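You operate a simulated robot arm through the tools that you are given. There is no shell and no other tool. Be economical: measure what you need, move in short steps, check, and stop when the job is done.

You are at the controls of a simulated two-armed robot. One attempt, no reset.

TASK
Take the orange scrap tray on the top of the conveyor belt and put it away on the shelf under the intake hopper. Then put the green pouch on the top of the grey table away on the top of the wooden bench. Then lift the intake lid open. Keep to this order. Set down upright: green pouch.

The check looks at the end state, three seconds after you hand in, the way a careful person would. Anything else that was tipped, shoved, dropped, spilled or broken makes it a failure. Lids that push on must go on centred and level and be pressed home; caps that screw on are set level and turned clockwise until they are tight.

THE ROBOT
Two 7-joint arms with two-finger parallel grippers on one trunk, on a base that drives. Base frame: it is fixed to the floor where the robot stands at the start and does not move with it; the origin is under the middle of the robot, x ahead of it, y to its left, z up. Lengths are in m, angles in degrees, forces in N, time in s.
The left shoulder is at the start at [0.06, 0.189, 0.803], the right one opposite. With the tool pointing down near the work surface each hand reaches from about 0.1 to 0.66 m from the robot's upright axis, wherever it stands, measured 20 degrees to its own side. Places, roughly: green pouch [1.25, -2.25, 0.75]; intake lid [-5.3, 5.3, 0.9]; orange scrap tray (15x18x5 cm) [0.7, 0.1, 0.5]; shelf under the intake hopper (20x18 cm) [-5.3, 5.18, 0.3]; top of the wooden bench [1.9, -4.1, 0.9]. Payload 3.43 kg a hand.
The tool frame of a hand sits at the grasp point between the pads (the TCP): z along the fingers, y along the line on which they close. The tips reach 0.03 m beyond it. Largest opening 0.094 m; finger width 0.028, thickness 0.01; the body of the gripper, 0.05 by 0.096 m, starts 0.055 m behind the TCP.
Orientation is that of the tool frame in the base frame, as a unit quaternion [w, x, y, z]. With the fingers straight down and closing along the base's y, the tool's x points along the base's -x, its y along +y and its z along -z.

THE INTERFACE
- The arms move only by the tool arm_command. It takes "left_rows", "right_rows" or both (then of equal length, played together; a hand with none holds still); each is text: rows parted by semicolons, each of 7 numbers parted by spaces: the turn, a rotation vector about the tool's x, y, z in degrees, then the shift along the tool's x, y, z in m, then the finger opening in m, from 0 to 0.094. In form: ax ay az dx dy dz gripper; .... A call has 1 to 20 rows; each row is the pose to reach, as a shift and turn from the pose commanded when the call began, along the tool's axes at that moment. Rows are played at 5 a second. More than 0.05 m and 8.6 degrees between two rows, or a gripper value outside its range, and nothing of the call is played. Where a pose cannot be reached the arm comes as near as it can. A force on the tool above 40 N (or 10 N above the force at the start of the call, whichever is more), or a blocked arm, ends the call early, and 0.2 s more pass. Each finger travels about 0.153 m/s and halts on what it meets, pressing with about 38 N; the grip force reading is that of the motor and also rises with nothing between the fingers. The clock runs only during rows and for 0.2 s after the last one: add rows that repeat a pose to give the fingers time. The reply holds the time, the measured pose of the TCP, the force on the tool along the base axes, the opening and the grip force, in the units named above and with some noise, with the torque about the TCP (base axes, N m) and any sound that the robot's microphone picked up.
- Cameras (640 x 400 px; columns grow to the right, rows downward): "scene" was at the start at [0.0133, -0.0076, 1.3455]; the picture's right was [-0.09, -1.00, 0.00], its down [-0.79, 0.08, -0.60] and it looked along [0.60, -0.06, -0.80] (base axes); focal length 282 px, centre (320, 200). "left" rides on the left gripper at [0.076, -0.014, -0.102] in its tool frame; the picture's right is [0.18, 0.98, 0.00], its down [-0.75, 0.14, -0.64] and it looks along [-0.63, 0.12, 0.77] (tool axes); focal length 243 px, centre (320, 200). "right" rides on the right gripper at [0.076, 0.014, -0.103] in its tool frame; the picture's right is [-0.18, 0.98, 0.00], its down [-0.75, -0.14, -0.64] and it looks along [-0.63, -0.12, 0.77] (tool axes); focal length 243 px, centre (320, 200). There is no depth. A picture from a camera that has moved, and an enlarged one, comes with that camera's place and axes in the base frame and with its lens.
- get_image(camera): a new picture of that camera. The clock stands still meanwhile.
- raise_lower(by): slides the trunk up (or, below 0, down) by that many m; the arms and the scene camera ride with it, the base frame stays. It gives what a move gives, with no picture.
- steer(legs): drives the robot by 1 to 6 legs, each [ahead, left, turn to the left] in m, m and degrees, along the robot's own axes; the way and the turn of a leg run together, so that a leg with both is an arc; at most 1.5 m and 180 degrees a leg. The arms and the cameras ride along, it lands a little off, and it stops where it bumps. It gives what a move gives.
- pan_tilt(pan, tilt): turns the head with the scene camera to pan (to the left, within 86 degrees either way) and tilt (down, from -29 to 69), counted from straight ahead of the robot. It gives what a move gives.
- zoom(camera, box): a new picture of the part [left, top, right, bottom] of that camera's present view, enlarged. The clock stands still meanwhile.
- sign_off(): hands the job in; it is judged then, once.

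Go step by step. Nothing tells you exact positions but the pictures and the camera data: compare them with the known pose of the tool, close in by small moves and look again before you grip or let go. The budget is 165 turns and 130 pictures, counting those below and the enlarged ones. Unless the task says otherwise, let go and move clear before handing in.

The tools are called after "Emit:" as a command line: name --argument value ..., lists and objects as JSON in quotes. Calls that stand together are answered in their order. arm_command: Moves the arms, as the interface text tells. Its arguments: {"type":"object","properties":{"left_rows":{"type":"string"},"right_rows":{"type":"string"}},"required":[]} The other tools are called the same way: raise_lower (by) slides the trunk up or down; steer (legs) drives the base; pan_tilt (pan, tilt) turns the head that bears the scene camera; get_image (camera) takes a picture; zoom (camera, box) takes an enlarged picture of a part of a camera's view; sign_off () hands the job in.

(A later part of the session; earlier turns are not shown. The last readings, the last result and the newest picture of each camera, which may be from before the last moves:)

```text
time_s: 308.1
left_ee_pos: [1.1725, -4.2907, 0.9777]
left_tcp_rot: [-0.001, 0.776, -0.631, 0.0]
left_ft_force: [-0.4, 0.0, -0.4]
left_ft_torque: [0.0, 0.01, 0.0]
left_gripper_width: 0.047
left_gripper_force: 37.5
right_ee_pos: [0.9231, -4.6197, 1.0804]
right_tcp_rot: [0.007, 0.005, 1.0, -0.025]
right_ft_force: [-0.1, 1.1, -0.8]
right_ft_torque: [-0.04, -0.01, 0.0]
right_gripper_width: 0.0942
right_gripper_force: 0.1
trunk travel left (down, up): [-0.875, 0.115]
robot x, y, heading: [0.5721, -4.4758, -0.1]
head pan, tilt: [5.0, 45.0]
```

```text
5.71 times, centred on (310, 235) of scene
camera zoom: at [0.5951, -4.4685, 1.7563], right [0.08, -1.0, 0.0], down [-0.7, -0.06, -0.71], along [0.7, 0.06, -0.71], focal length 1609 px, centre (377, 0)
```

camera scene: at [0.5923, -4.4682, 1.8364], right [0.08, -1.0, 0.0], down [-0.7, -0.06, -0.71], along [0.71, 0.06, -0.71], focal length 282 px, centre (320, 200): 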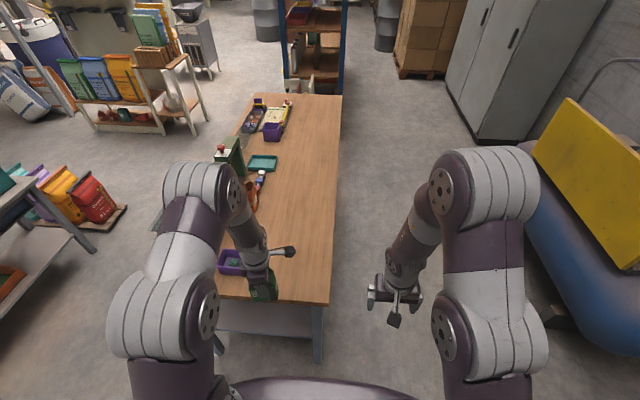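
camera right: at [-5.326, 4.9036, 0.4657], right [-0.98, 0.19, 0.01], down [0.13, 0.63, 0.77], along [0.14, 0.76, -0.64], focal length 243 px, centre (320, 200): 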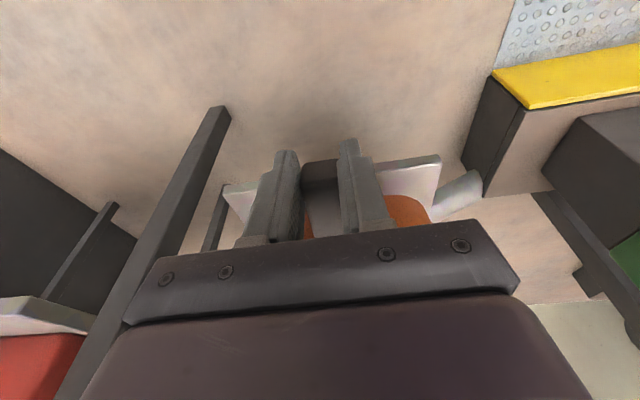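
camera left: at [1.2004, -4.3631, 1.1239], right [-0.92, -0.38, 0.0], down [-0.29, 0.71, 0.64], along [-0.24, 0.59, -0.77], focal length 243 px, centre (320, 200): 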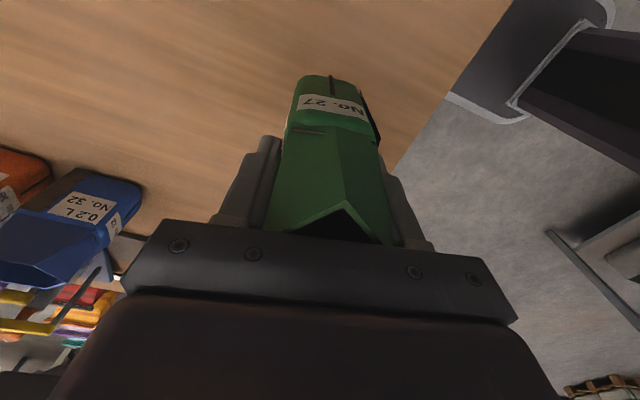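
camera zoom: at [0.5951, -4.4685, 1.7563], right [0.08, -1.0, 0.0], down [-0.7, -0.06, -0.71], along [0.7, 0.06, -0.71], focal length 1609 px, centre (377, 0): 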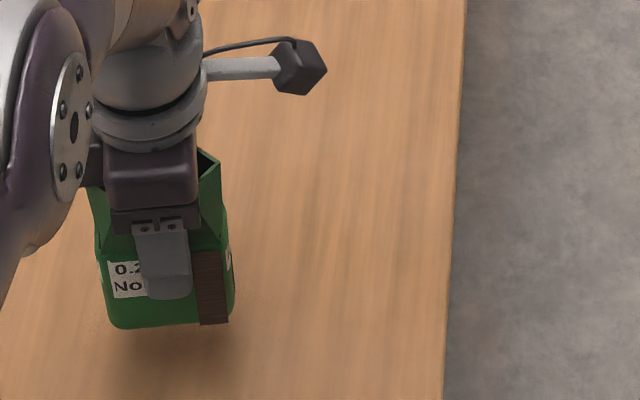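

Emit:
arm_command --left_rows "0 0 0 0 0 0.003 0.03; 0 0 0 0 0 0.006 0.03; 0 0 0 0 0 0.009 0.03; 0 0 0 0 0 0.012 0.03; 0 0 0 0 0 0.012 0.03"

Emit:
zoom --camera "scene" --box '[270, 200, 350, 270]'

```text
time_s: 309.3
left_ee_pos: [1.1714, -4.2914, 0.966]
left_tcp_rot: [-0.001, 0.776, -0.631, 0.0]
left_ft_force: [0.4, 0.6, 0.1]
left_ft_torque: [-0.01, 0.02, 0.0]
left_gripper_width: 0.0471
left_gripper_force: 38.2
right_ee_pos: [0.9233, -4.6187, 1.0805]
right_tcp_rot: [0.007, 0.005, 1.0, -0.025]
right_ft_force: [-0.3, 0.4, -0.8]
right_ft_torque: [0.03, 0.02, 0.02]
right_gripper_width: 0.0938
right_gripper_force: 0.1
trunk travel left (down, up): [-0.875, 0.115]
robot x, y, heading: [0.5735, -4.4759, -0.3]
head pan, tilt: [5.0, 45.0]
```

```text
5.71 times, centred on (310, 235) of scene
camera zoom: at [0.5951, -4.4685, 1.7563], right [0.08, -1.0, 0.0], down [-0.7, -0.06, -0.71], along [0.7, 0.06, -0.71], focal length 1609 px, centre (377, 0)
```

zoom: 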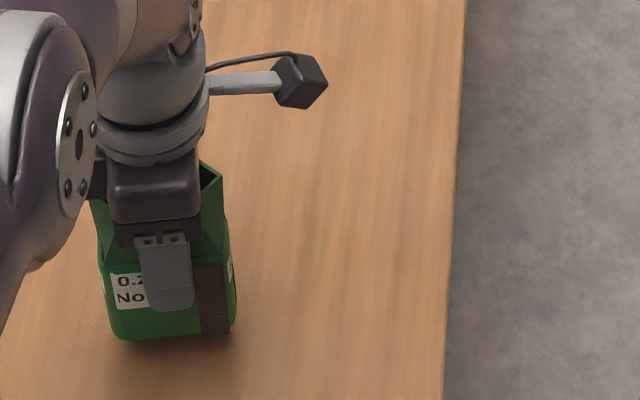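

Shadow is closing in; another centimetre in 2 mm steps.

Emit:
arm_command --left_rows "0 0 0 0 0 0.002 0.03; 0 0 0 0 0 0.004 0.03; 0 0 0 0 0 0.006 0.03; 0 0 0 0 0 0.006 0.03"

```text
time_s: 310.3
left_ee_pos: [1.1722, -4.2912, 0.9602]
left_tcp_rot: [0.001, 0.776, -0.631, 0.0]
left_ft_force: [-0.1, -1.3, 0.4]
left_ft_torque: [0.0, 0.0, 0.04]
left_gripper_width: 0.047
left_gripper_force: 38.5
right_ee_pos: [0.9231, -4.6186, 1.0804]
right_tcp_rot: [0.007, 0.004, 1.0, -0.025]
right_ft_force: [-0.3, 0.4, 1.0]
right_ft_torque: [0.01, -0.02, 0.0]
right_gripper_width: 0.0938
right_gripper_force: 0.0
trunk travel left (down, up): [-0.875, 0.115]
robot x, y, heading: [0.5716, -4.4702, -0.3]
head pan, tilt: [5.0, 45.0]
```

Emit:
arm_command --left_rows "0 0 0 0 0 0.002 0.03; 0 0 0 0 0 0.004 0.03; 0 0 0 0 0 0.006 0.03; 0 0 0 0 0 0.006 0.03"

Emit:
zoom --camera "scene" --box '[270, 200, 350, 270]'

```text
time_s: 311.3
left_ee_pos: [1.1727, -4.2912, 0.9544]
left_tcp_rot: [-0.001, 0.775, -0.631, 0.001]
left_ft_force: [0.3, -0.6, 1.1]
left_ft_torque: [-0.01, 0.03, 0.0]
left_gripper_width: 0.0472
left_gripper_force: 37.1
right_ee_pos: [0.9234, -4.618, 1.08]
right_tcp_rot: [0.006, 0.005, 1.0, -0.025]
right_ft_force: [0.5, -0.2, 0.5]
right_ft_torque: [-0.01, 0.01, -0.02]
right_gripper_width: 0.094
right_gripper_force: 0.0
trunk travel left (down, up): [-0.875, 0.115]
robot x, y, heading: [0.5717, -4.4718, -0.1]
head pan, tilt: [5.0, 45.0]
```

```text
5.71 times, centred on (310, 235) of scene
camera zoom: at [0.5951, -4.4685, 1.7563], right [0.08, -1.0, 0.0], down [-0.7, -0.06, -0.71], along [0.7, 0.06, -0.71], focal length 1609 px, centre (377, 0)
```

zoom: 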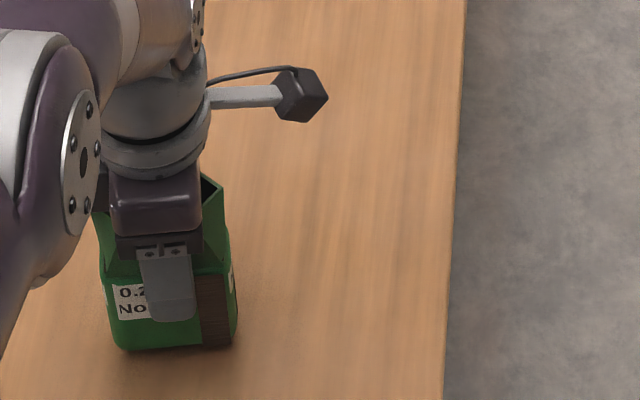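

Emit:
arm_command --left_rows "0 0 0 0 0 0.0015 0.03; 0 0 0 0 0 0.003 0.03; 0 0 0 0 0 0.0045 0.03; 0 0 0 0 0 0.006 0.03; 0 0 0 0 0 0.006 0.03"

Emit:
zoom --camera "left" --box '[240, 30, 440, 170]'

```text
time_s: 312.5
left_ee_pos: [1.1716, -4.2893, 0.9486]
left_tcp_rot: [-0.001, 0.775, -0.631, 0.0]
left_ft_force: [-0.3, -0.3, 0.7]
left_ft_torque: [0.01, 0.0, 0.02]
left_gripper_width: 0.047
left_gripper_force: 37.9
right_ee_pos: [0.9234, -4.6196, 1.0799]
right_tcp_rot: [0.007, 0.005, 1.0, -0.025]
right_ft_force: [0.2, 0.4, 0.4]
right_ft_torque: [0.01, -0.02, 0.02]
right_gripper_width: 0.0939
right_gripper_force: 0.0
trunk travel left (down, up): [-0.875, 0.115]
robot x, y, heading: [0.575, -4.4735, 0.0]
head pan, tilt: [5.0, 45.0]
```

```text
2.86 times, centred on (340, 100) of left
camera zoom: at [1.2005, -4.363, 1.0498], right [-0.92, -0.38, 0.0], down [-0.29, 0.71, 0.64], along [-0.24, 0.59, -0.77], focal length 693 px, centre (263, 486)
```

zoom: 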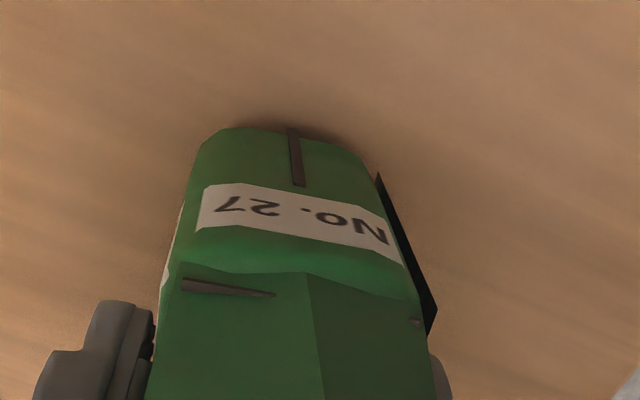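

Emit:
arm_command --left_rows "0 0 0 0 0 0.0015 0.03; 0 0 0 0 0 0.003 0.03; 0 0 0 0 0 0.0045 0.03; 0 0 0 0 0 0.0045 0.03"

```text
time_s: 313.5
left_ee_pos: [1.1717, -4.2908, 0.9429]
left_tcp_rot: [0.0, 0.775, -0.632, 0.0]
left_ft_force: [0.2, 0.5, -0.3]
left_ft_torque: [0.02, -0.01, 0.0]
left_gripper_width: 0.0468
left_gripper_force: 37.5
right_ee_pos: [0.9231, -4.6189, 1.0792]
right_tcp_rot: [0.007, 0.004, 1.0, -0.024]
right_ft_force: [-0.4, 0.5, 0.0]
right_ft_torque: [0.0, -0.03, -0.01]
right_gripper_width: 0.0939
right_gripper_force: 0.0
trunk travel left (down, up): [-0.875, 0.115]
robot x, y, heading: [0.5768, -4.4736, -0.1]
head pan, tilt: [5.0, 45.0]
```

Emit:
arm_command --left_rows "0 0 0 0 0 0.0015 0.03; 0 0 0 0 0 0.003 0.03; 0 0 0 0 0 0.0045 0.03; 0 0 0 0 0 0.0045 0.03"

Emit:
zoom --camera "left" --box '[240, 30, 440, 170]'

```text
time_s: 314.5
left_ee_pos: [1.1716, -4.2916, 0.9428]
left_tcp_rot: [-0.002, 0.775, -0.631, 0.003]
left_ft_force: [2.1, 0.7, 19.5]
left_ft_torque: [0.08, 0.1, 0.03]
left_gripper_width: 0.0472
left_gripper_force: 37.6
right_ee_pos: [0.9222, -4.6189, 1.0812]
right_tcp_rot: [0.009, 0.004, 1.0, -0.025]
right_ft_force: [0.2, 0.0, -0.5]
right_ft_torque: [0.0, -0.01, 0.0]
right_gripper_width: 0.094
right_gripper_force: 0.0
trunk travel left (down, up): [-0.875, 0.115]
robot x, y, heading: [0.5749, -4.4757, 0.1]
head pan, tilt: [5.0, 45.0]
```

```text
2.86 times, centred on (340, 100) of left
camera zoom: at [1.1995, -4.3632, 1.0436], right [-0.92, -0.38, -0.01], down [-0.3, 0.71, 0.64], along [-0.24, 0.59, -0.77], focal length 693 px, centre (263, 486)
```

zoom: 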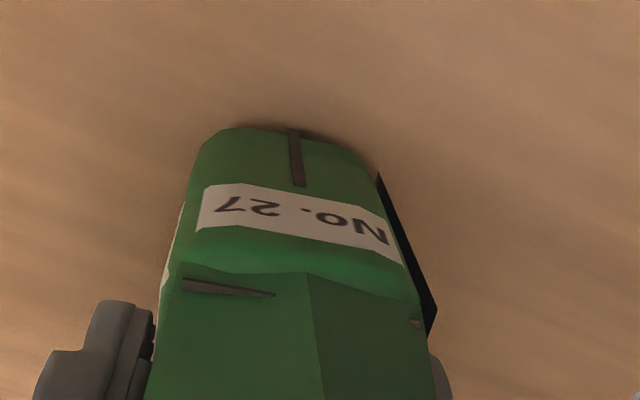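

Contact (20 N), upright. Relieve 4 mm of command, open, then rise straight up.

Emit:
arm_command --left_rows "0 0 0 0 0 -0.004 0.03; 0 0 0 0 0 -0.004 0.05; 0 0 0 0 0 -0.004 0.065; 0 0 0 0 0 -0.004 0.075; 0 0 0 0 0 -0.004 0.075; 0 0 0 0 0 -0.004 0.075"

Emit:
arm_command --left_rows "0 0 0 0 0 -0.02 0.075; 0 0 0 0 0 -0.05 0.075; 0 0 0 0 0 -0.08 0.075; 0 0 0 0 0 -0.11 0.075; 0 0 0 0 0 -0.13 0.075; 0 0 0 0 0 -0.13 0.075"

Emit:
zoom --camera "scene" --box '[220, 170, 360, 280]'

```text
time_s: 315.9
left_ee_pos: [1.1719, -4.2897, 0.9426]
left_tcp_rot: [0.001, 0.776, -0.631, 0.0]
left_ft_force: [0.1, -0.7, 0.3]
left_ft_torque: [-0.01, -0.01, 0.04]
left_gripper_width: 0.0748
left_gripper_force: 0.0
right_ee_pos: [0.9241, -4.6187, 1.081]
right_tcp_rot: [0.006, 0.005, 1.0, -0.024]
right_ft_force: [0.7, 0.5, 0.4]
right_ft_torque: [-0.02, 0.0, 0.01]
right_gripper_width: 0.0942
right_gripper_force: 0.0
trunk travel left (down, up): [-0.875, 0.115]
robot x, y, heading: [0.5737, -4.4721, 0.0]
head pan, tilt: [5.0, 45.0]
```

```text
time_s: 317.3
left_ee_pos: [1.1727, -4.2906, 1.0727]
left_tcp_rot: [-0.001, 0.775, -0.632, 0.0]
left_ft_force: [0.8, 0.1, 0.0]
left_ft_torque: [0.02, 0.02, -0.01]
left_gripper_width: 0.0749
left_gripper_force: 0.1
right_ee_pos: [0.9233, -4.6199, 1.0808]
right_tcp_rot: [0.007, 0.005, 1.0, -0.025]
right_ft_force: [-0.7, 0.0, 0.0]
right_ft_torque: [-0.03, 0.01, 0.01]
right_gripper_width: 0.0939
right_gripper_force: 0.0
trunk travel left (down, up): [-0.875, 0.115]
robot x, y, heading: [0.5741, -4.4779, 0.1]
head pan, tilt: [5.0, 45.0]
```

```text
3.64 times, centred on (290, 225) of scene
camera zoom: at [0.5955, -4.4684, 1.7563], right [0.08, -1.0, 0.0], down [-0.7, -0.06, -0.71], along [0.7, 0.06, -0.71], focal length 1024 px, centre (429, 109)
```

zoom: 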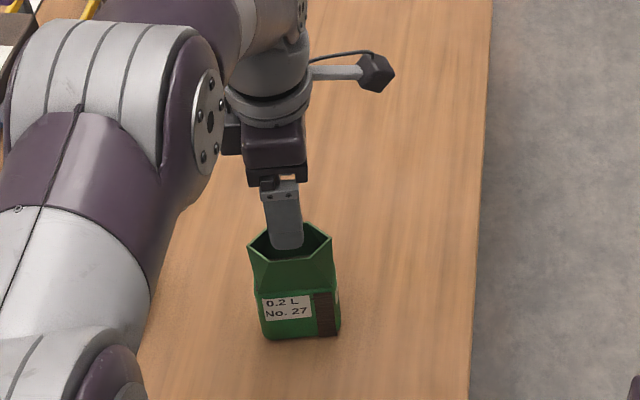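

The pouch stands upright on the bench. Retract, back off and head back to the hopper.

Emit:
raise_lower --by 0.05

Emit:
steer --legs '[[-0.52, 0, 0]]'

Emit:
arm_command --left_rows "0 0 0 -0.012 0.036 0 0.094; 0 0 0 -0.023 0.072 0 0.094; 0 0 0 -0.034 0.108 0 0.094; 0 0 0 -0.046 0.144 0 0.094; 0 0 0 -0.057 0.179 0 0.094; 0 0 0 -0.057 0.179 0 0.094"

Emit:
get_image --camera "scene"

```text
time_s: 318.2
left_ee_pos: [1.173, -4.2908, 1.1214]
left_tcp_rot: [0.0, 0.775, -0.632, 0.0]
left_ft_force: [-0.5, -0.1, -0.2]
left_ft_torque: [-0.01, 0.01, -0.02]
left_gripper_width: 0.075
left_gripper_force: 0.1
right_ee_pos: [0.9228, -4.6198, 1.1304]
right_tcp_rot: [0.007, 0.005, 1.0, -0.025]
right_ft_force: [-0.3, 0.4, 0.1]
right_ft_torque: [-0.02, 0.05, -0.01]
right_gripper_width: 0.0938
right_gripper_force: 0.0
trunk travel left (down, up): [-0.925, 0.065]
robot x, y, heading: [0.5747, -4.479, -0.3]
head pan, tilt: [5.0, 45.0]
```

```text
time_s: 321.3
left_ee_pos: [0.6488, -4.2891, 1.1233]
left_tcp_rot: [0.0, 0.775, -0.632, 0.0]
left_ft_force: [0.0, -0.5, 0.3]
left_ft_torque: [0.01, -0.01, -0.01]
left_gripper_width: 0.0749
left_gripper_force: 0.0
right_ee_pos: [0.4008, -4.6175, 1.1308]
right_tcp_rot: [0.006, 0.005, 1.0, -0.024]
right_ft_force: [-0.4, 0.4, -0.4]
right_ft_torque: [0.0, 0.01, -0.02]
right_gripper_width: 0.094
right_gripper_force: 0.2
trunk travel left (down, up): [-0.925, 0.065]
robot x, y, heading: [0.0513, -4.4742, -0.3]
head pan, tilt: [5.0, 45.0]
```

```text
time_s: 322.7
left_ee_pos: [0.4631, -4.2712, 1.1219]
left_tcp_rot: [0.0, 0.776, -0.631, 0.0]
left_ft_force: [-0.5, 0.0, 1.0]
left_ft_torque: [-0.02, 0.03, 0.0]
left_gripper_width: 0.0943
left_gripper_force: 0.0
right_ee_pos: [0.3995, -4.6171, 1.1289]
right_tcp_rot: [0.008, 0.004, 1.0, -0.023]
right_ft_force: [0.6, 1.3, 0.8]
right_ft_torque: [0.0, 0.0, 0.0]
right_gripper_width: 0.0937
right_gripper_force: 0.1
trunk travel left (down, up): [-0.925, 0.065]
robot x, y, heading: [0.0506, -4.4731, 0.1]
head pan, tilt: [5.0, 45.0]
```

```text
34 pictures are left
camera scene: at [0.0723, -4.4671, 1.8063], right [0.08, -1.0, 0.0], down [-0.71, -0.06, -0.71], along [0.7, 0.06, -0.71], focal length 282 px, centre (320, 200)
```

scene: 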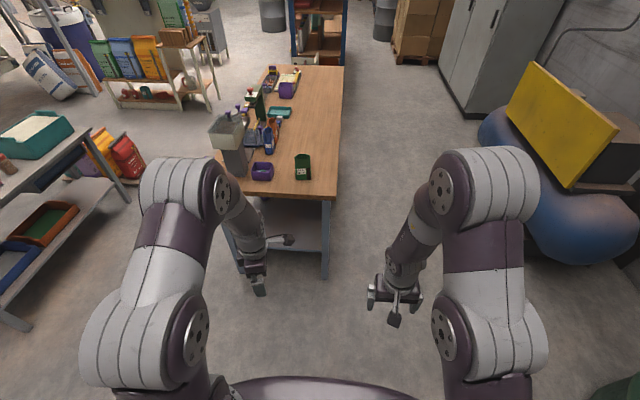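

Emit:
steer --legs '[[-0.2, 1.5, 0], [0, 0.25, 0], [0, 0, 179.8], [1.5, 0, 0], [1.25, 0, 0], [0, 0, -90]]'

Emit:
steer --legs '[[1.5, 0, 0], [1.5, 0, 0], [1.5, 0, 0], [1.5, 0, 0]]'

```text
refused: leg 1 is longer than a leg can be; nothing moved
```

```text
time_s: 327.2
left_ee_pos: [1.2415, -4.2595, 1.1247]
left_tcp_rot: [0.001, 0.8, -0.6, 0.0]
left_ft_force: [0.2, -0.3, -0.2]
left_ft_torque: [-0.01, -0.04, 0.0]
left_gripper_width: 0.0939
left_gripper_force: 0.0
right_ee_pos: [1.2079, -4.611, 1.1319]
right_tcp_rot: [0.01, -0.035, 0.999, -0.024]
right_ft_force: [-0.2, 0.2, 0.7]
right_ft_torque: [-0.01, -0.02, -0.01]
right_gripper_width: 0.0942
right_gripper_force: 0.0
trunk travel left (down, up): [-0.925, 0.065]
robot x, y, heading: [0.8512, -4.4899, 4.4]
head pan, tilt: [5.0, 45.0]
stopped in leg 1: the robot was blocked; the commanded pose is now the measured one
```

A refused leg list let the second drive run, and I bumped the bench end. Look immediately.

Emit:
get_image --camera "scene"

```text
33 pictures are left
camera scene: at [0.8664, -4.4865, 1.8064], right [0.16, -0.99, 0.0], down [-0.7, -0.12, -0.71], along [0.7, 0.12, -0.71], focal length 282 px, centre (320, 200)
```

scene: 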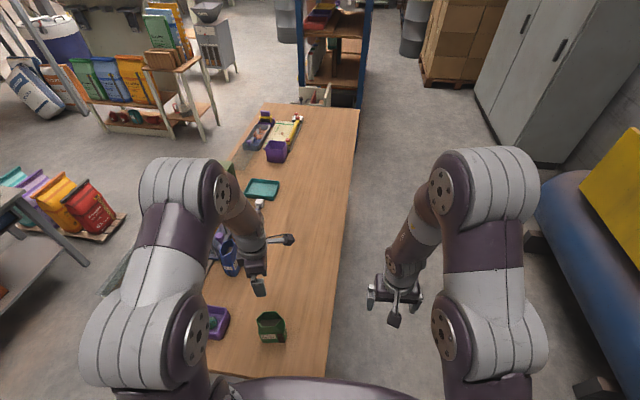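

The pouch still stands where it was and the bench looks undisturbed. Back straight off, then check.

Emit:
steer --legs '[[-0.4, 0, 0], [-0.4, 0, -4.4]]'

Emit:
get_image --camera "scene"

```text
time_s: 331.8
left_ee_pos: [0.4628, -4.3369, 1.1235]
left_tcp_rot: [0.001, 0.776, -0.63, -0.001]
left_ft_force: [0.0, -0.3, -1.0]
left_ft_torque: [-0.02, 0.03, -0.01]
left_gripper_width: 0.094
left_gripper_force: 0.1
right_ee_pos: [0.4018, -4.6846, 1.1311]
right_tcp_rot: [0.007, 0.002, 1.0, -0.025]
right_ft_force: [-0.2, -0.2, 0.9]
right_ft_torque: [0.01, -0.02, 0.0]
right_gripper_width: 0.094
right_gripper_force: 0.1
trunk travel left (down, up): [-0.925, 0.065]
robot x, y, heading: [0.0481, -4.5389, -0.1]
head pan, tilt: [5.0, 45.0]
```

```text
32 pictures are left
camera scene: at [0.0732, -4.535, 1.8063], right [0.09, -1.0, 0.0], down [-0.71, -0.06, -0.71], along [0.7, 0.06, -0.71], focal length 282 px, centre (320, 200)
```

scene: 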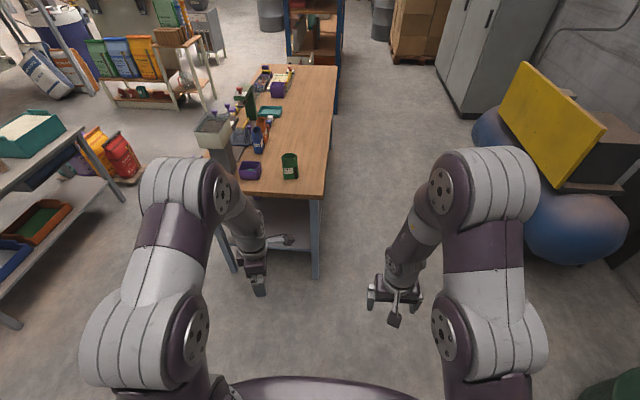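

All in place. Now drive off in separate, checked steps.

Emit:
steer --legs '[[-0.15, 1.4, 0], [0, 0.4, 0], [0, 0, 179.8], [1.5, 0, 0], [1.3, 0, 0], [0, 0, -90]]'

```text
time_s: 365.1
left_ee_pos: [-3.0721, -2.1553, 1.1223]
left_tcp_rot: [0.0, 0.997, 0.079, 0.001]
left_ft_force: [0.5, 0.5, 1.2]
left_ft_torque: [0.0, 0.01, -0.01]
left_gripper_width: 0.0941
left_gripper_force: 0.1
right_ee_pos: [-2.7281, -2.2338, 1.1307]
right_tcp_rot: [0.022, -0.687, 0.727, -0.012]
right_ft_force: [-0.9, 0.2, 0.4]
right_ft_torque: [0.01, 0.04, -0.02]
right_gripper_width: 0.0941
right_gripper_force: 0.0
trunk travel left (down, up): [-0.925, 0.065]
robot x, y, heading: [-2.8874, -2.5796, 87.3]
head pan, tilt: [5.0, 45.0]
```

Emit:
steer --legs '[[0, 0, 2.6], [1.5, 0, 0], [1.5, 0, 0], [1.5, 0, 0], [1.5, 0, 0], [0.8, 0, 0]]'

```text
time_s: 397.9
left_ee_pos: [-2.8669, 4.6373, 1.1232]
left_tcp_rot: [0.0, 0.997, 0.077, 0.0]
left_ft_force: [-1.1, 0.4, 0.3]
left_ft_torque: [0.01, -0.01, -0.01]
left_gripper_width: 0.094
left_gripper_force: 0.1
right_ee_pos: [-2.5237, 4.5591, 1.1304]
right_tcp_rot: [0.023, -0.687, 0.727, -0.013]
right_ft_force: [-0.2, 0.1, 0.0]
right_ft_torque: [-0.01, 0.03, -0.01]
right_gripper_width: 0.0939
right_gripper_force: 0.0
trunk travel left (down, up): [-0.925, 0.065]
robot x, y, heading: [-2.6831, 4.2157, 87.0]
head pan, tilt: [5.0, 45.0]
```

Back near the hopper. Now align and strafe to in front of it, with the left hand in line with the lid handle.

Emit:
steer --legs '[[0.1, 0, 3], [0, 1.4, 0], [0, 1.0, 0]]'

Emit:
pan_tilt --pan 5 --tilt 45

Emit:
get_image --camera "scene"

```text
time_s: 410.3
left_ee_pos: [-5.2698, 4.709, 1.1234]
left_tcp_rot: [0.0, 0.994, 0.11, 0.0]
left_ft_force: [0.4, -0.3, 0.3]
left_ft_torque: [-0.01, 0.01, 0.02]
left_gripper_width: 0.0941
left_gripper_force: 0.0
right_ee_pos: [-4.923, 4.6521, 1.1313]
right_tcp_rot: [-0.024, 0.709, -0.704, 0.012]
right_ft_force: [-0.2, -0.7, 0.7]
right_ft_torque: [0.0, 0.01, -0.04]
right_gripper_width: 0.0941
right_gripper_force: 0.1
trunk travel left (down, up): [-0.925, 0.065]
robot x, y, heading: [-5.0608, 4.2997, 90.5]
head pan, tilt: [5.0, 45.0]
```

```text
time_s: 410.9
left_ee_pos: [-5.2709, 4.7083, 1.1224]
left_tcp_rot: [0.0, 0.994, 0.11, 0.0]
left_ft_force: [0.8, 0.5, 0.6]
left_ft_torque: [0.0, -0.01, -0.02]
left_gripper_width: 0.0938
left_gripper_force: 0.0
right_ee_pos: [-4.924, 4.6517, 1.1304]
right_tcp_rot: [-0.023, 0.709, -0.705, 0.012]
right_ft_force: [0.0, 0.4, -0.3]
right_ft_torque: [0.02, -0.01, 0.03]
right_gripper_width: 0.0939
right_gripper_force: 0.1
trunk travel left (down, up): [-0.925, 0.065]
robot x, y, heading: [-5.06, 4.2999, 90.7]
head pan, tilt: [5.0, 45.0]
```

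```text
31 pictures are left
camera scene: at [-5.069, 4.3211, 1.8063], right [0.99, 0.1, 0.0], down [0.07, -0.7, -0.71], along [-0.07, 0.7, -0.71], focal length 282 px, centre (320, 200)
```

scene: 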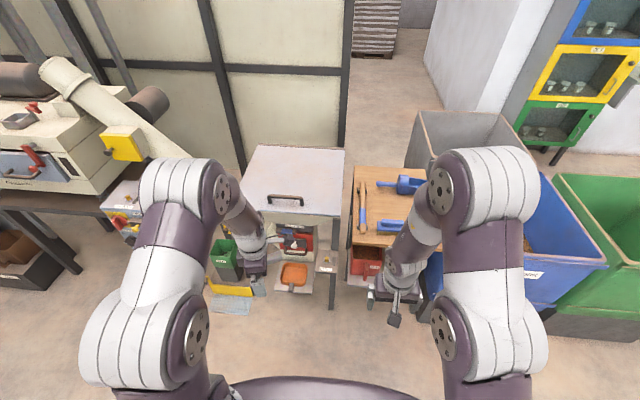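

Emit:
zoom --camera "scene" --box '[230, 130, 370, 230]'

Emit:
arm_command --left_rows "0 0 6.5 0 0 0 0.094; 0 0 12.6 0 0 0 0.094; 0 0 12.6 0 0 0 0.094"

```text
4.00 times, centred on (300, 180) of scene
camera zoom: at [-5.069, 4.3211, 1.8063], right [0.99, 0.1, 0.0], down [0.07, -0.7, -0.71], along [-0.07, 0.7, -0.71], focal length 1126 px, centre (400, 280)
```

zoom: 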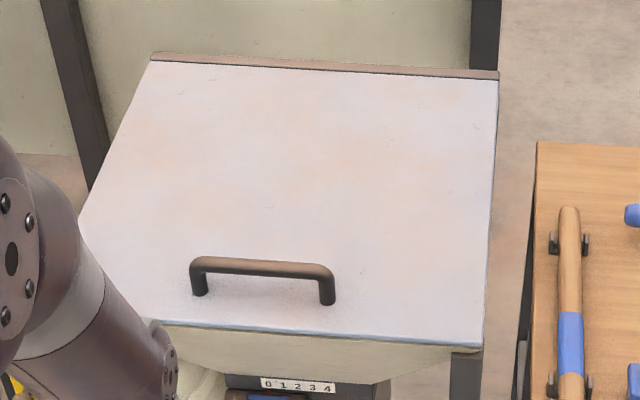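

```text
time_s: 411.7
left_ee_pos: [-5.2707, 4.7074, 1.1245]
left_tcp_rot: [0.0, 1.0, 0.0, 0.0]
left_ft_force: [0.5, 1.0, -0.4]
left_ft_torque: [0.01, 0.0, -0.02]
left_gripper_width: 0.0939
left_gripper_force: 0.1
right_ee_pos: [-4.9224, 4.6515, 1.13]
right_tcp_rot: [-0.023, 0.709, -0.704, 0.011]
right_ft_force: [-0.7, 0.7, -0.2]
right_ft_torque: [0.01, -0.03, -0.01]
right_gripper_width: 0.0939
right_gripper_force: 0.1
trunk travel left (down, up): [-0.925, 0.065]
robot x, y, heading: [-5.0592, 4.3009, 91.0]
head pan, tilt: [5.0, 45.0]
```

The handle is a round bar along x at about (-5.298, 5.165, 0.96), hinge at the back (y≈5.6). Drive forward and put the left hand above it.

Emit:
steer --legs '[[0.34, 0, -1]]'

Emit:
get_image --camera "left"

Emit:
get_image --camera "scene"

```text
time_s: 413.9
left_ee_pos: [-5.2663, 5.0484, 1.1243]
left_tcp_rot: [-0.001, 1.0, -0.006, 0.0]
left_ft_force: [-0.5, 0.4, -0.4]
left_ft_torque: [-0.01, -0.01, 0.04]
left_gripper_width: 0.0942
left_gripper_force: 0.2
right_ee_pos: [-4.9196, 4.9866, 1.1313]
right_tcp_rot: [0.024, -0.704, 0.71, -0.011]
right_ft_force: [-0.8, -1.1, -0.8]
right_ft_torque: [0.01, 0.0, -0.01]
right_gripper_width: 0.0939
right_gripper_force: 0.1
trunk travel left (down, up): [-0.925, 0.065]
robot x, y, heading: [-5.0646, 4.6411, 90.0]
head pan, tilt: [5.0, 45.0]
```

```text
29 pictures are left
camera left: at [-5.1906, 5.0618, 1.2256], right [0.17, -0.99, 0.0], down [-0.76, -0.13, 0.64], along [-0.63, -0.11, -0.77], focal length 243 px, centre (320, 200)
```

left: 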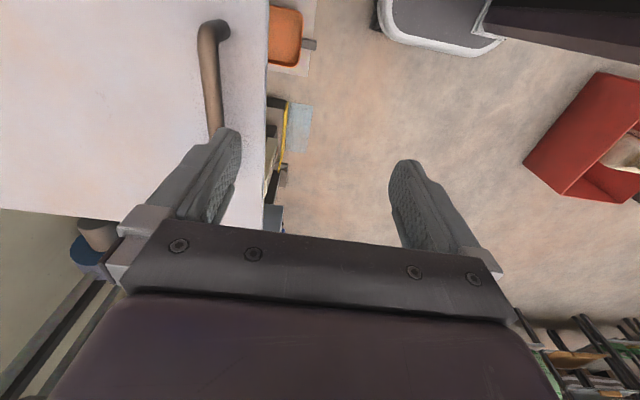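

```text
28 pictures are left
camera scene: at [-5.0708, 4.658, 1.8064], right [1.0, 0.08, 0.0], down [0.06, -0.7, -0.71], along [-0.06, 0.71, -0.71], focal length 282 px, centre (320, 200)
```

scene: 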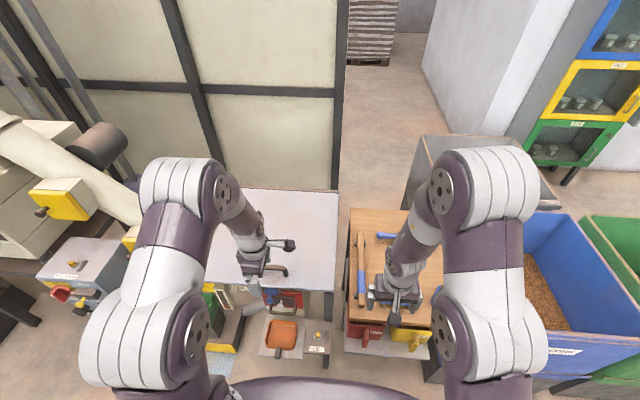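

Emit:
arm_command --left_rows "0 0.0 0 -0.01 -0.04 0 0.07; 0 0 0 -0.02 -0.08 0 0.07; 0 0 0 -0.03 -0.111 0.02 0.07; 0 0 0 -0.03 -0.111 0.05 0.07; 0 0 0 -0.03 -0.111 0.074 0.07; 0 0 0 -0.03 -0.111 0.074 0.07"

Emit:
get_image --camera "left"

```text
time_s: 415.3
left_ee_pos: [-5.2946, 5.1646, 1.0491]
left_tcp_rot: [0.0, 1.0, -0.007, 0.0]
left_ft_force: [0.5, 0.7, 0.1]
left_ft_torque: [0.02, -0.01, 0.01]
left_gripper_width: 0.0697
left_gripper_force: 0.0
right_ee_pos: [-4.92, 4.9896, 1.1304]
right_tcp_rot: [0.023, -0.704, 0.709, -0.011]
right_ft_force: [0.9, -0.5, 0.0]
right_ft_torque: [0.02, 0.01, 0.0]
right_gripper_width: 0.0941
right_gripper_force: 0.0
trunk travel left (down, up): [-0.925, 0.065]
robot x, y, heading: [-5.0656, 4.6361, 89.9]
head pan, tilt: [5.0, 45.0]
```

```text
27 pictures are left
camera left: at [-5.2194, 5.1754, 1.1504], right [0.17, -0.99, 0.0], down [-0.76, -0.13, 0.64], along [-0.63, -0.11, -0.77], focal length 243 px, centre (320, 200)
```

left: 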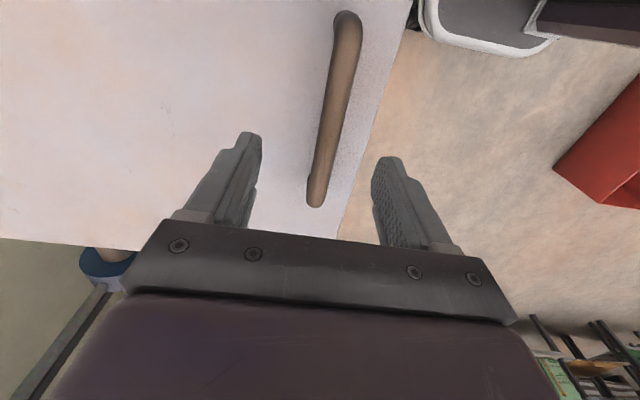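

Bar centred at y≈5.156. Shift 8 mm, descend to z≈0.962 and close.

Emit:
arm_command --left_rows "0 0 0 -0.003 0.008 0.03 0.07; 0 0 0 -0.005 0.008 0.06 0.07; 0 0 0 -0.005 0.008 0.08 0.07; 0 0 0 -0.005 0.008 0.087 0.07; 0 0 0 -0.005 0.008 0.087 0.07; 0 0 0 -0.005 0.008 0.087 0.04; 0 0 0 -0.005 0.008 0.087 0.0; 0 0 0 -0.005 0.008 0.087 0.0; 0 0 0 -0.005 0.008 0.087 0.0; 0 0 0 -0.005 0.008 0.087 0.0"

Emit:
get_image --camera "left"

```text
time_s: 417.5
left_ee_pos: [-5.2989, 5.1571, 0.9617]
left_tcp_rot: [0.0, 1.0, -0.007, 0.0]
left_ft_force: [0.4, 2.1, -0.4]
left_ft_torque: [0.01, -0.17, 0.98]
left_gripper_width: 0.0221
left_gripper_force: 45.0
right_ee_pos: [-4.9193, 4.9894, 1.1303]
right_tcp_rot: [0.023, -0.704, 0.71, -0.012]
right_ft_force: [-0.2, -0.4, -0.1]
right_ft_torque: [0.02, 0.01, 0.01]
right_gripper_width: 0.0938
right_gripper_force: 0.0
trunk travel left (down, up): [-0.925, 0.065]
robot x, y, heading: [-5.0628, 4.64, 89.9]
head pan, tilt: [5.0, 45.0]
```

```text
26 pictures are left
camera left: at [-5.224, 5.1678, 1.0638], right [0.17, -0.99, 0.0], down [-0.76, -0.13, 0.64], along [-0.63, -0.11, -0.77], focal length 243 px, centre (320, 200)
```

left: 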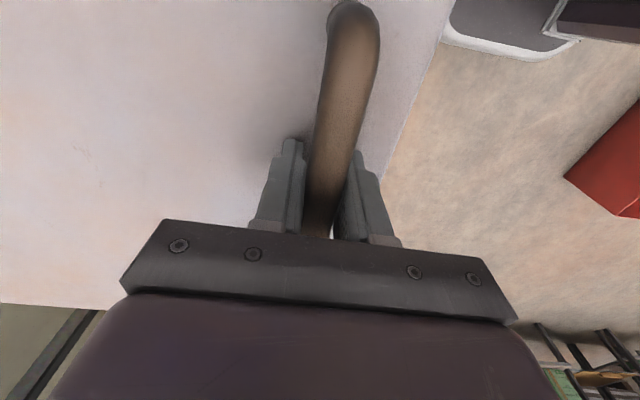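

The bar is gripped. It is round, so I'll lift it along the hinge arc (hinge ≈ y 5.60, z 0.915), tilting the hand forward as it rises. First 20°.

Emit:
arm_command --left_rows "2.5 0 0 0 -0.0025 -0.019 0; 5 0 0 0 -0.0058 -0.0385 0; 7.5 0 0 0 -0.01 -0.0574 0; 10 0 0 0 -0.0149 -0.0763 0; 12.5 0 0 0 -0.021 -0.0948 0; 15 0 0 0 -0.0273 -0.1131 0; 17.5 0 0 0 -0.035 -0.131 0; 20 0 0 0 -0.0428 -0.1487 0; 20 0 0 0 -0.0428 -0.1487 0"

Emit:
get_image --camera "scene"

```text
time_s: 419.5
left_ee_pos: [-5.3006, 5.1964, 1.1119]
left_tcp_rot: [-0.173, 0.985, -0.007, 0.002]
left_ft_force: [-3.4, -2.6, -5.7]
left_ft_torque: [-0.12, -0.08, 0.92]
left_gripper_width: 0.0222
left_gripper_force: 45.1
right_ee_pos: [-4.9187, 4.9894, 1.1315]
right_tcp_rot: [0.022, -0.704, 0.71, -0.012]
right_ft_force: [0.5, 0.4, 1.0]
right_ft_torque: [-0.01, -0.03, 0.0]
right_gripper_width: 0.0938
right_gripper_force: 0.0
trunk travel left (down, up): [-0.925, 0.065]
robot x, y, heading: [-5.0635, 4.6412, 90.1]
head pan, tilt: [5.0, 45.0]
```

```text
25 pictures are left
camera scene: at [-5.0721, 4.6604, 1.8064], right [1.0, 0.08, 0.0], down [0.06, -0.7, -0.71], along [-0.06, 0.7, -0.71], focal length 282 px, centre (320, 200)
```

scene: 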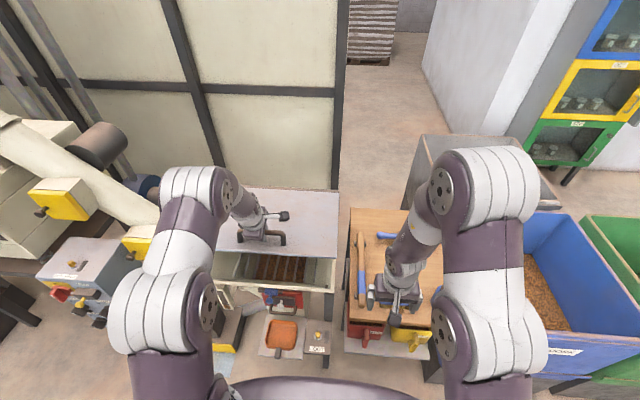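

The lid is rising easily. Continue the arc to about 45°.

Emit:
arm_command --left_rows "2.5 0 0 0 -0.0145 -0.013 0; 5 0 0 0 -0.0292 -0.0257 0; 7.5 0 0 0 -0.045 -0.0375 0; 10 0 0 0 -0.0605 -0.0489 0; 12.5 0 0 0 -0.077 -0.0592 0; 15 0 0 0 -0.0936 -0.0692 0; 17.5 0 0 0 -0.111 -0.078 0; 20 0 0 0 -0.1283 -0.0865 0; 22.5 0 0 0 -0.1465 -0.0938 0; 25 0 0 0 -0.1646 -0.1007 0; 25 0 0 0 -0.1646 -0.1007 0"

Emit:
get_image --camera "scene"

```text
time_s: 421.9
left_ee_pos: [-5.2991, 5.3178, 1.2642]
left_tcp_rot: [-0.384, 0.923, -0.006, 0.002]
left_ft_force: [-6.5, -2.3, 0.2]
left_ft_torque: [-0.02, -0.41, 0.43]
left_gripper_width: 0.0226
left_gripper_force: 44.8
right_ee_pos: [-4.9206, 4.9888, 1.1311]
right_tcp_rot: [0.023, -0.704, 0.71, -0.013]
right_ft_force: [0.1, -0.9, -0.1]
right_ft_torque: [-0.04, 0.0, 0.03]
right_gripper_width: 0.094
right_gripper_force: 0.1
trunk travel left (down, up): [-0.925, 0.065]
robot x, y, heading: [-5.063, 4.6383, 90.0]
head pan, tilt: [5.0, 45.0]
```

```text
24 pictures are left
camera scene: at [-5.0733, 4.6591, 1.8064], right [1.0, 0.08, 0.0], down [0.06, -0.7, -0.71], along [-0.06, 0.71, -0.71], focal length 282 px, centre (320, 200)
```

scene: 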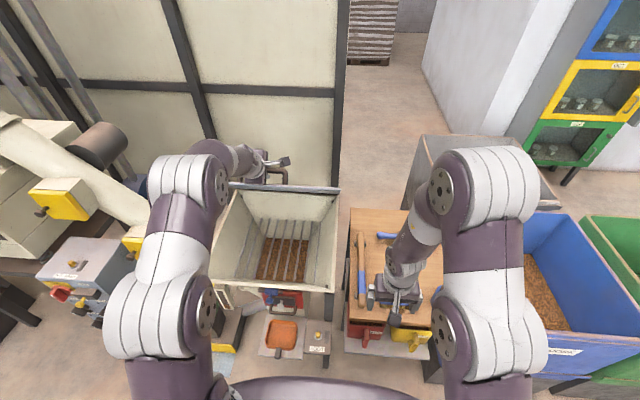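

Lid at ~45°. Continue to ~60° with the hand's tilt held.

Emit:
arm_command --left_rows "0 0 0 0 -0.0192 0.0025 0; 0 0 0 0 -0.0385 0.0058 0; 0 0 0 0 -0.0575 0.01 0; 0 0 0 0 -0.0762 0.0148 0; 0 0 0 0 -0.0947 0.0205 0; 0 0 0 0 -0.1131 0.0272 0; 0 0 0 0 -0.1131 0.0272 0"

Emit:
get_image --camera "scene"

```text
time_s: 423.5
left_ee_pos: [-5.2986, 5.4104, 1.3279]
left_tcp_rot: [-0.386, 0.922, -0.007, 0.002]
left_ft_force: [-11.9, -18.9, 13.3]
left_ft_torque: [-3.72, 1.34, 0.92]
left_gripper_width: 0.0222
left_gripper_force: 44.9
right_ee_pos: [-4.9196, 4.9842, 1.1331]
right_tcp_rot: [0.025, -0.704, 0.71, -0.01]
right_ft_force: [-0.6, -0.2, 1.2]
right_ft_torque: [-0.02, -0.01, 0.01]
right_gripper_width: 0.094
right_gripper_force: 0.0
trunk travel left (down, up): [-0.925, 0.065]
robot x, y, heading: [-5.0619, 4.6385, 90.1]
head pan, tilt: [5.0, 45.0]
```

```text
23 pictures are left
camera scene: at [-5.0735, 4.6515, 1.8065], right [1.0, 0.08, 0.0], down [0.06, -0.7, -0.71], along [-0.06, 0.71, -0.7], focal length 282 px, centre (320, 200)
```

scene: 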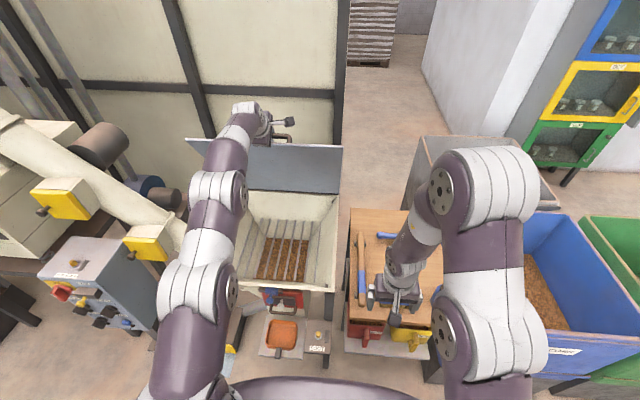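

The lid is at ~60° and the left hand starts to bind. I'll bring the right hand, closed and pointing forward, under the lid to take over by pushing.

Emit:
arm_command --right_rows "0 -8 0 -0.01 0.01 -0.01 0.05; 0 -16 0 -0.02 0.02 -0.02 0; 0 -24 0 -0.03 0.04 -0.03 0; 0 -32 0 -0.05 0.06 -0.04 0; 0 -40 0 -0.07 0.08 -0.05 0; 0 -48 0 -0.09 0.1 -0.06 0; 0 -56 0 -0.11 0.12 -0.07 0; 0 -64 0 -0.13 0.14 -0.07 0; 0 -72 0 -0.16 0.16 -0.07 0; 0 -80 0 -0.19 0.18 -0.07 0; 0 -80 0 -0.2 0.18 -0.07 0"

Emit:
get_image --camera "scene"

```text
time_s: 425.9
left_ee_pos: [-5.2994, 5.4105, 1.3281]
left_tcp_rot: [-0.386, 0.923, -0.006, 0.004]
left_ft_force: [-12.8, -11.6, 23.7]
left_ft_torque: [-0.77, -0.14, 0.71]
left_gripper_width: 0.0222
left_gripper_force: 44.8
right_ee_pos: [-5.1028, 5.184, 1.1972]
right_tcp_rot: [-0.476, 0.546, -0.527, -0.445]
right_ft_force: [-0.7, -0.2, -0.1]
right_ft_torque: [-0.01, 0.01, -0.01]
right_gripper_width: 0.0002
right_gripper_force: 33.2
right hand out of reach, approached as far as the arm can: row 1, 2
trunk travel left (down, up): [-0.925, 0.065]
robot x, y, heading: [-5.0641, 4.6426, 90.1]
head pan, tilt: [5.0, 45.0]
```

```text
22 pictures are left
camera scene: at [-5.074, 4.6507, 1.8065], right [1.0, 0.08, 0.0], down [0.06, -0.7, -0.71], along [-0.06, 0.71, -0.7], focal length 282 px, centre (320, 200)
```

scene: 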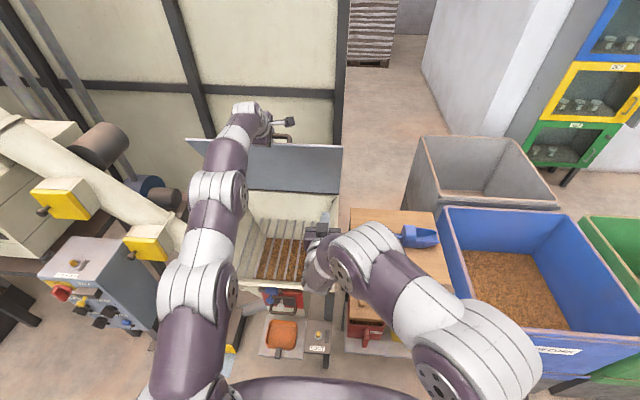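

Right hand is in position below the lid. Advance it until the fingertips meet the lid's underside.

Emit:
arm_command --right_rows "0 0 0 -0.02 0 0.03 0; 0 0 0 -0.04 0 0.06 0; 0 0 0 -0.05 0 0.09 0; 0 0 0 -0.05 0 0.12 0; 0 0 0 -0.055 0 0.15 0; 0 0 0 -0.06 0 0.17 0; 0 0 0 -0.06 0 0.185 0; 0 0 0 -0.06 0 0.2 0; 0 0 0 -0.06 0 0.2 0"

Emit:
get_image --camera "scene"

```text
time_s: 427.7
left_ee_pos: [-5.2977, 5.4168, 1.3356]
left_tcp_rot: [-0.396, 0.918, -0.006, 0.002]
left_ft_force: [-8.7, -14.3, 23.9]
left_ft_torque: [-0.22, -0.91, 0.21]
left_gripper_width: 0.0195
left_gripper_force: 45.0
right_ee_pos: [-5.1018, 5.384, 1.219]
right_tcp_rot: [-0.471, 0.551, -0.528, -0.442]
right_ft_force: [-0.6, 0.7, -0.5]
right_ft_torque: [0.04, -0.05, -0.01]
right_gripper_width: 0.0
right_gripper_force: 33.3
trunk travel left (down, up): [-0.925, 0.065]
robot x, y, heading: [-5.0642, 4.64, 90.0]
head pan, tilt: [5.0, 45.0]
stopped in row 8 (left hand): the force on the tool passed its limit at 70 N (the readings are from after the stop); the commanded pose is now the measured one
```

```text
21 pictures are left
camera scene: at [-5.071, 4.6551, 1.8064], right [1.0, 0.08, 0.0], down [0.06, -0.7, -0.71], along [-0.06, 0.71, -0.71], focal length 282 px, centre (320, 200)
```

scene: 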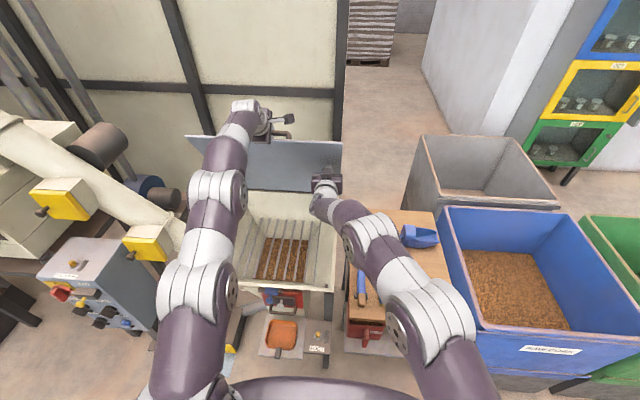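

The right fingertips support the lid now. Open the left gripper and withdraw it along its own axis.

Emit:
arm_command --left_rows "0 0 0 0 0 0 0.03; 0 0 0 0 0 0 0.06; 0 0 0 0 0 0 0.08; 0 0 0 0 0 0 0.08; 0 0 0 0 0 -0.02 0.08; 0 0 0 0 0 -0.04 0.08; 0 0 0 0 0 -0.06 0.08; 0 0 0 0 0 -0.08 0.08; 0 0 0 0 0 -0.1 0.08; 0 0 0 0 0 -0.1 0.08"

Emit:
get_image --camera "scene"

```text
time_s: 428.4
left_ee_pos: [-5.294, 5.414, 1.3414]
left_tcp_rot: [-0.403, 0.915, -0.007, 0.002]
left_ft_force: [-1.5, 13.7, 19.2]
left_ft_torque: [-1.35, -0.27, 0.02]
left_gripper_width: 0.067
left_gripper_force: 0.1
right_ee_pos: [-5.1024, 5.3761, 1.2095]
right_tcp_rot: [-0.466, 0.558, -0.531, -0.435]
right_ft_force: [-2.6, -33.3, -7.9]
right_ft_torque: [0.06, 0.0, 0.03]
right_gripper_width: 0.0
right_gripper_force: 33.2
trunk travel left (down, up): [-0.925, 0.065]
robot x, y, heading: [-5.0627, 4.6412, 89.5]
head pan, tilt: [5.0, 45.0]
stopped in row 3 (right hand): the force on the tool passed its limit at 72 N (the readings are from after the stop); the commanded pose is now the measured one
```

```text
20 pictures are left
camera scene: at [-5.0705, 4.651, 1.8064], right [1.0, 0.08, 0.0], down [0.06, -0.7, -0.71], along [-0.06, 0.71, -0.7], focal length 282 px, centre (320, 200)
```

scene: 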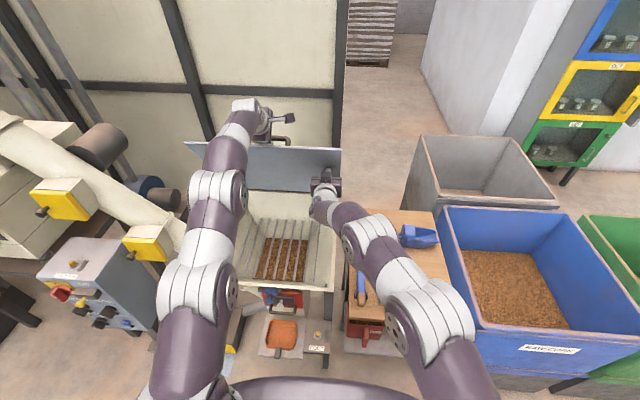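

The left gripper's lid-side finger is pressing the lid; narrow it slightly and withdraw.

Emit:
arm_command --left_rows "0 0 0 0 0 0 0.05; 0 0 0 0 0 0 0.045; 0 0 0 0 0 -0.015 0.045; 0 0 0 0 0 -0.03 0.045; 0 0 0 0 0 -0.05 0.045; 0 0 0 0 0 -0.07 0.045; 0 0 0 0 0 -0.09 0.045; 0 0 0 0 0 -0.11 0.045; 0 0 0 0 0 -0.11 0.045"

Emit:
get_image --camera "scene"

```text
time_s: 430.4
left_ee_pos: [-5.2948, 5.3405, 1.4059]
left_tcp_rot: [-0.395, 0.919, -0.007, 0.002]
left_ft_force: [-0.1, -0.3, 0.0]
left_ft_torque: [0.0, 0.03, -0.02]
left_gripper_width: 0.0449
left_gripper_force: 0.1
right_ee_pos: [-5.1006, 5.3852, 1.2095]
right_tcp_rot: [-0.468, 0.555, -0.532, -0.436]
right_ft_force: [-0.1, 0.1, 0.0]
right_ft_torque: [-0.01, 0.03, -0.01]
right_gripper_width: 0.0
right_gripper_force: 33.5
trunk travel left (down, up): [-0.925, 0.065]
robot x, y, heading: [-5.0628, 4.641, 89.8]
head pan, tilt: [5.0, 45.0]
```

```text
19 pictures are left
camera scene: at [-5.0708, 4.6608, 1.8063], right [1.0, 0.08, 0.0], down [0.06, -0.71, -0.71], along [-0.06, 0.7, -0.71], focal length 282 px, centre (320, 200)
```

scene: 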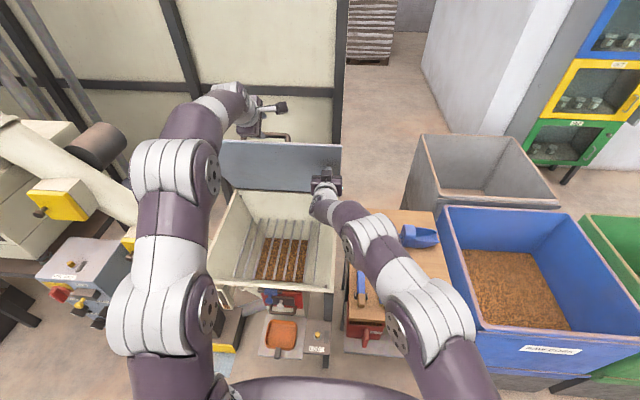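

The left hand is free and the lid holds by itself (~62°). Push it further open with the right fingertips.

Emit:
arm_command --right_rows "0 0 0 -0.003 0 0.015 0; 0 0 0 -0.006 0 0.03 0; 0 0 0 -0.009 0 0.045 0; 0 0 0 -0.012 0 0.06 0; 0 0 0 -0.014 0 0.075 0; 0 0 0 -0.016 0 0.09 0; 0 0 0 -0.018 0 0.105 0; 0 0 0 -0.02 0 0.12 0; 0 0 0 -0.02 0 0.12 0"

Emit:
get_image --camera "scene"

```text
time_s: 432.4
left_ee_pos: [-5.2956, 5.3398, 1.407]
left_tcp_rot: [-0.395, 0.919, -0.009, 0.001]
left_ft_force: [-0.1, -0.2, 0.9]
left_ft_torque: [0.02, -0.03, -0.03]
left_gripper_width: 0.0447
left_gripper_force: 0.0
right_ee_pos: [-5.0843, 5.4455, 1.2209]
right_tcp_rot: [-0.468, 0.554, -0.532, -0.437]
right_ft_force: [0.1, -1.6, 0.2]
right_ft_torque: [0.01, 0.01, 0.01]
right_gripper_width: 0.0
right_gripper_force: 32.7
right hand out of reach, approached as far as the arm can: row 4, 5, 6, 7, 8, 9
trunk travel left (down, up): [-0.925, 0.065]
robot x, y, heading: [-5.0642, 4.64, 89.7]
head pan, tilt: [5.0, 45.0]
```

```text
18 pictures are left
camera scene: at [-5.0712, 4.6592, 1.8064], right [1.0, 0.08, 0.0], down [0.06, -0.7, -0.71], along [-0.06, 0.7, -0.71], focal length 282 px, centre (320, 200)
```

scene: 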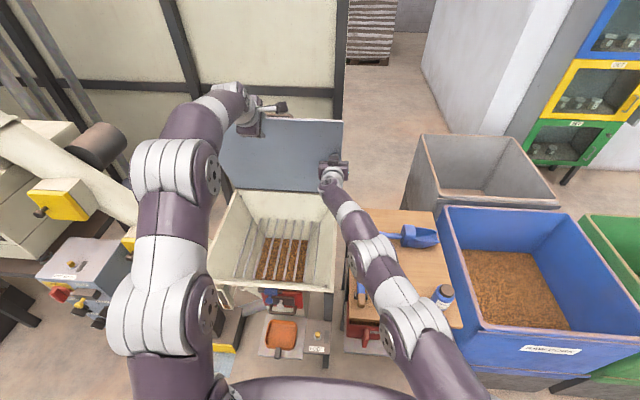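

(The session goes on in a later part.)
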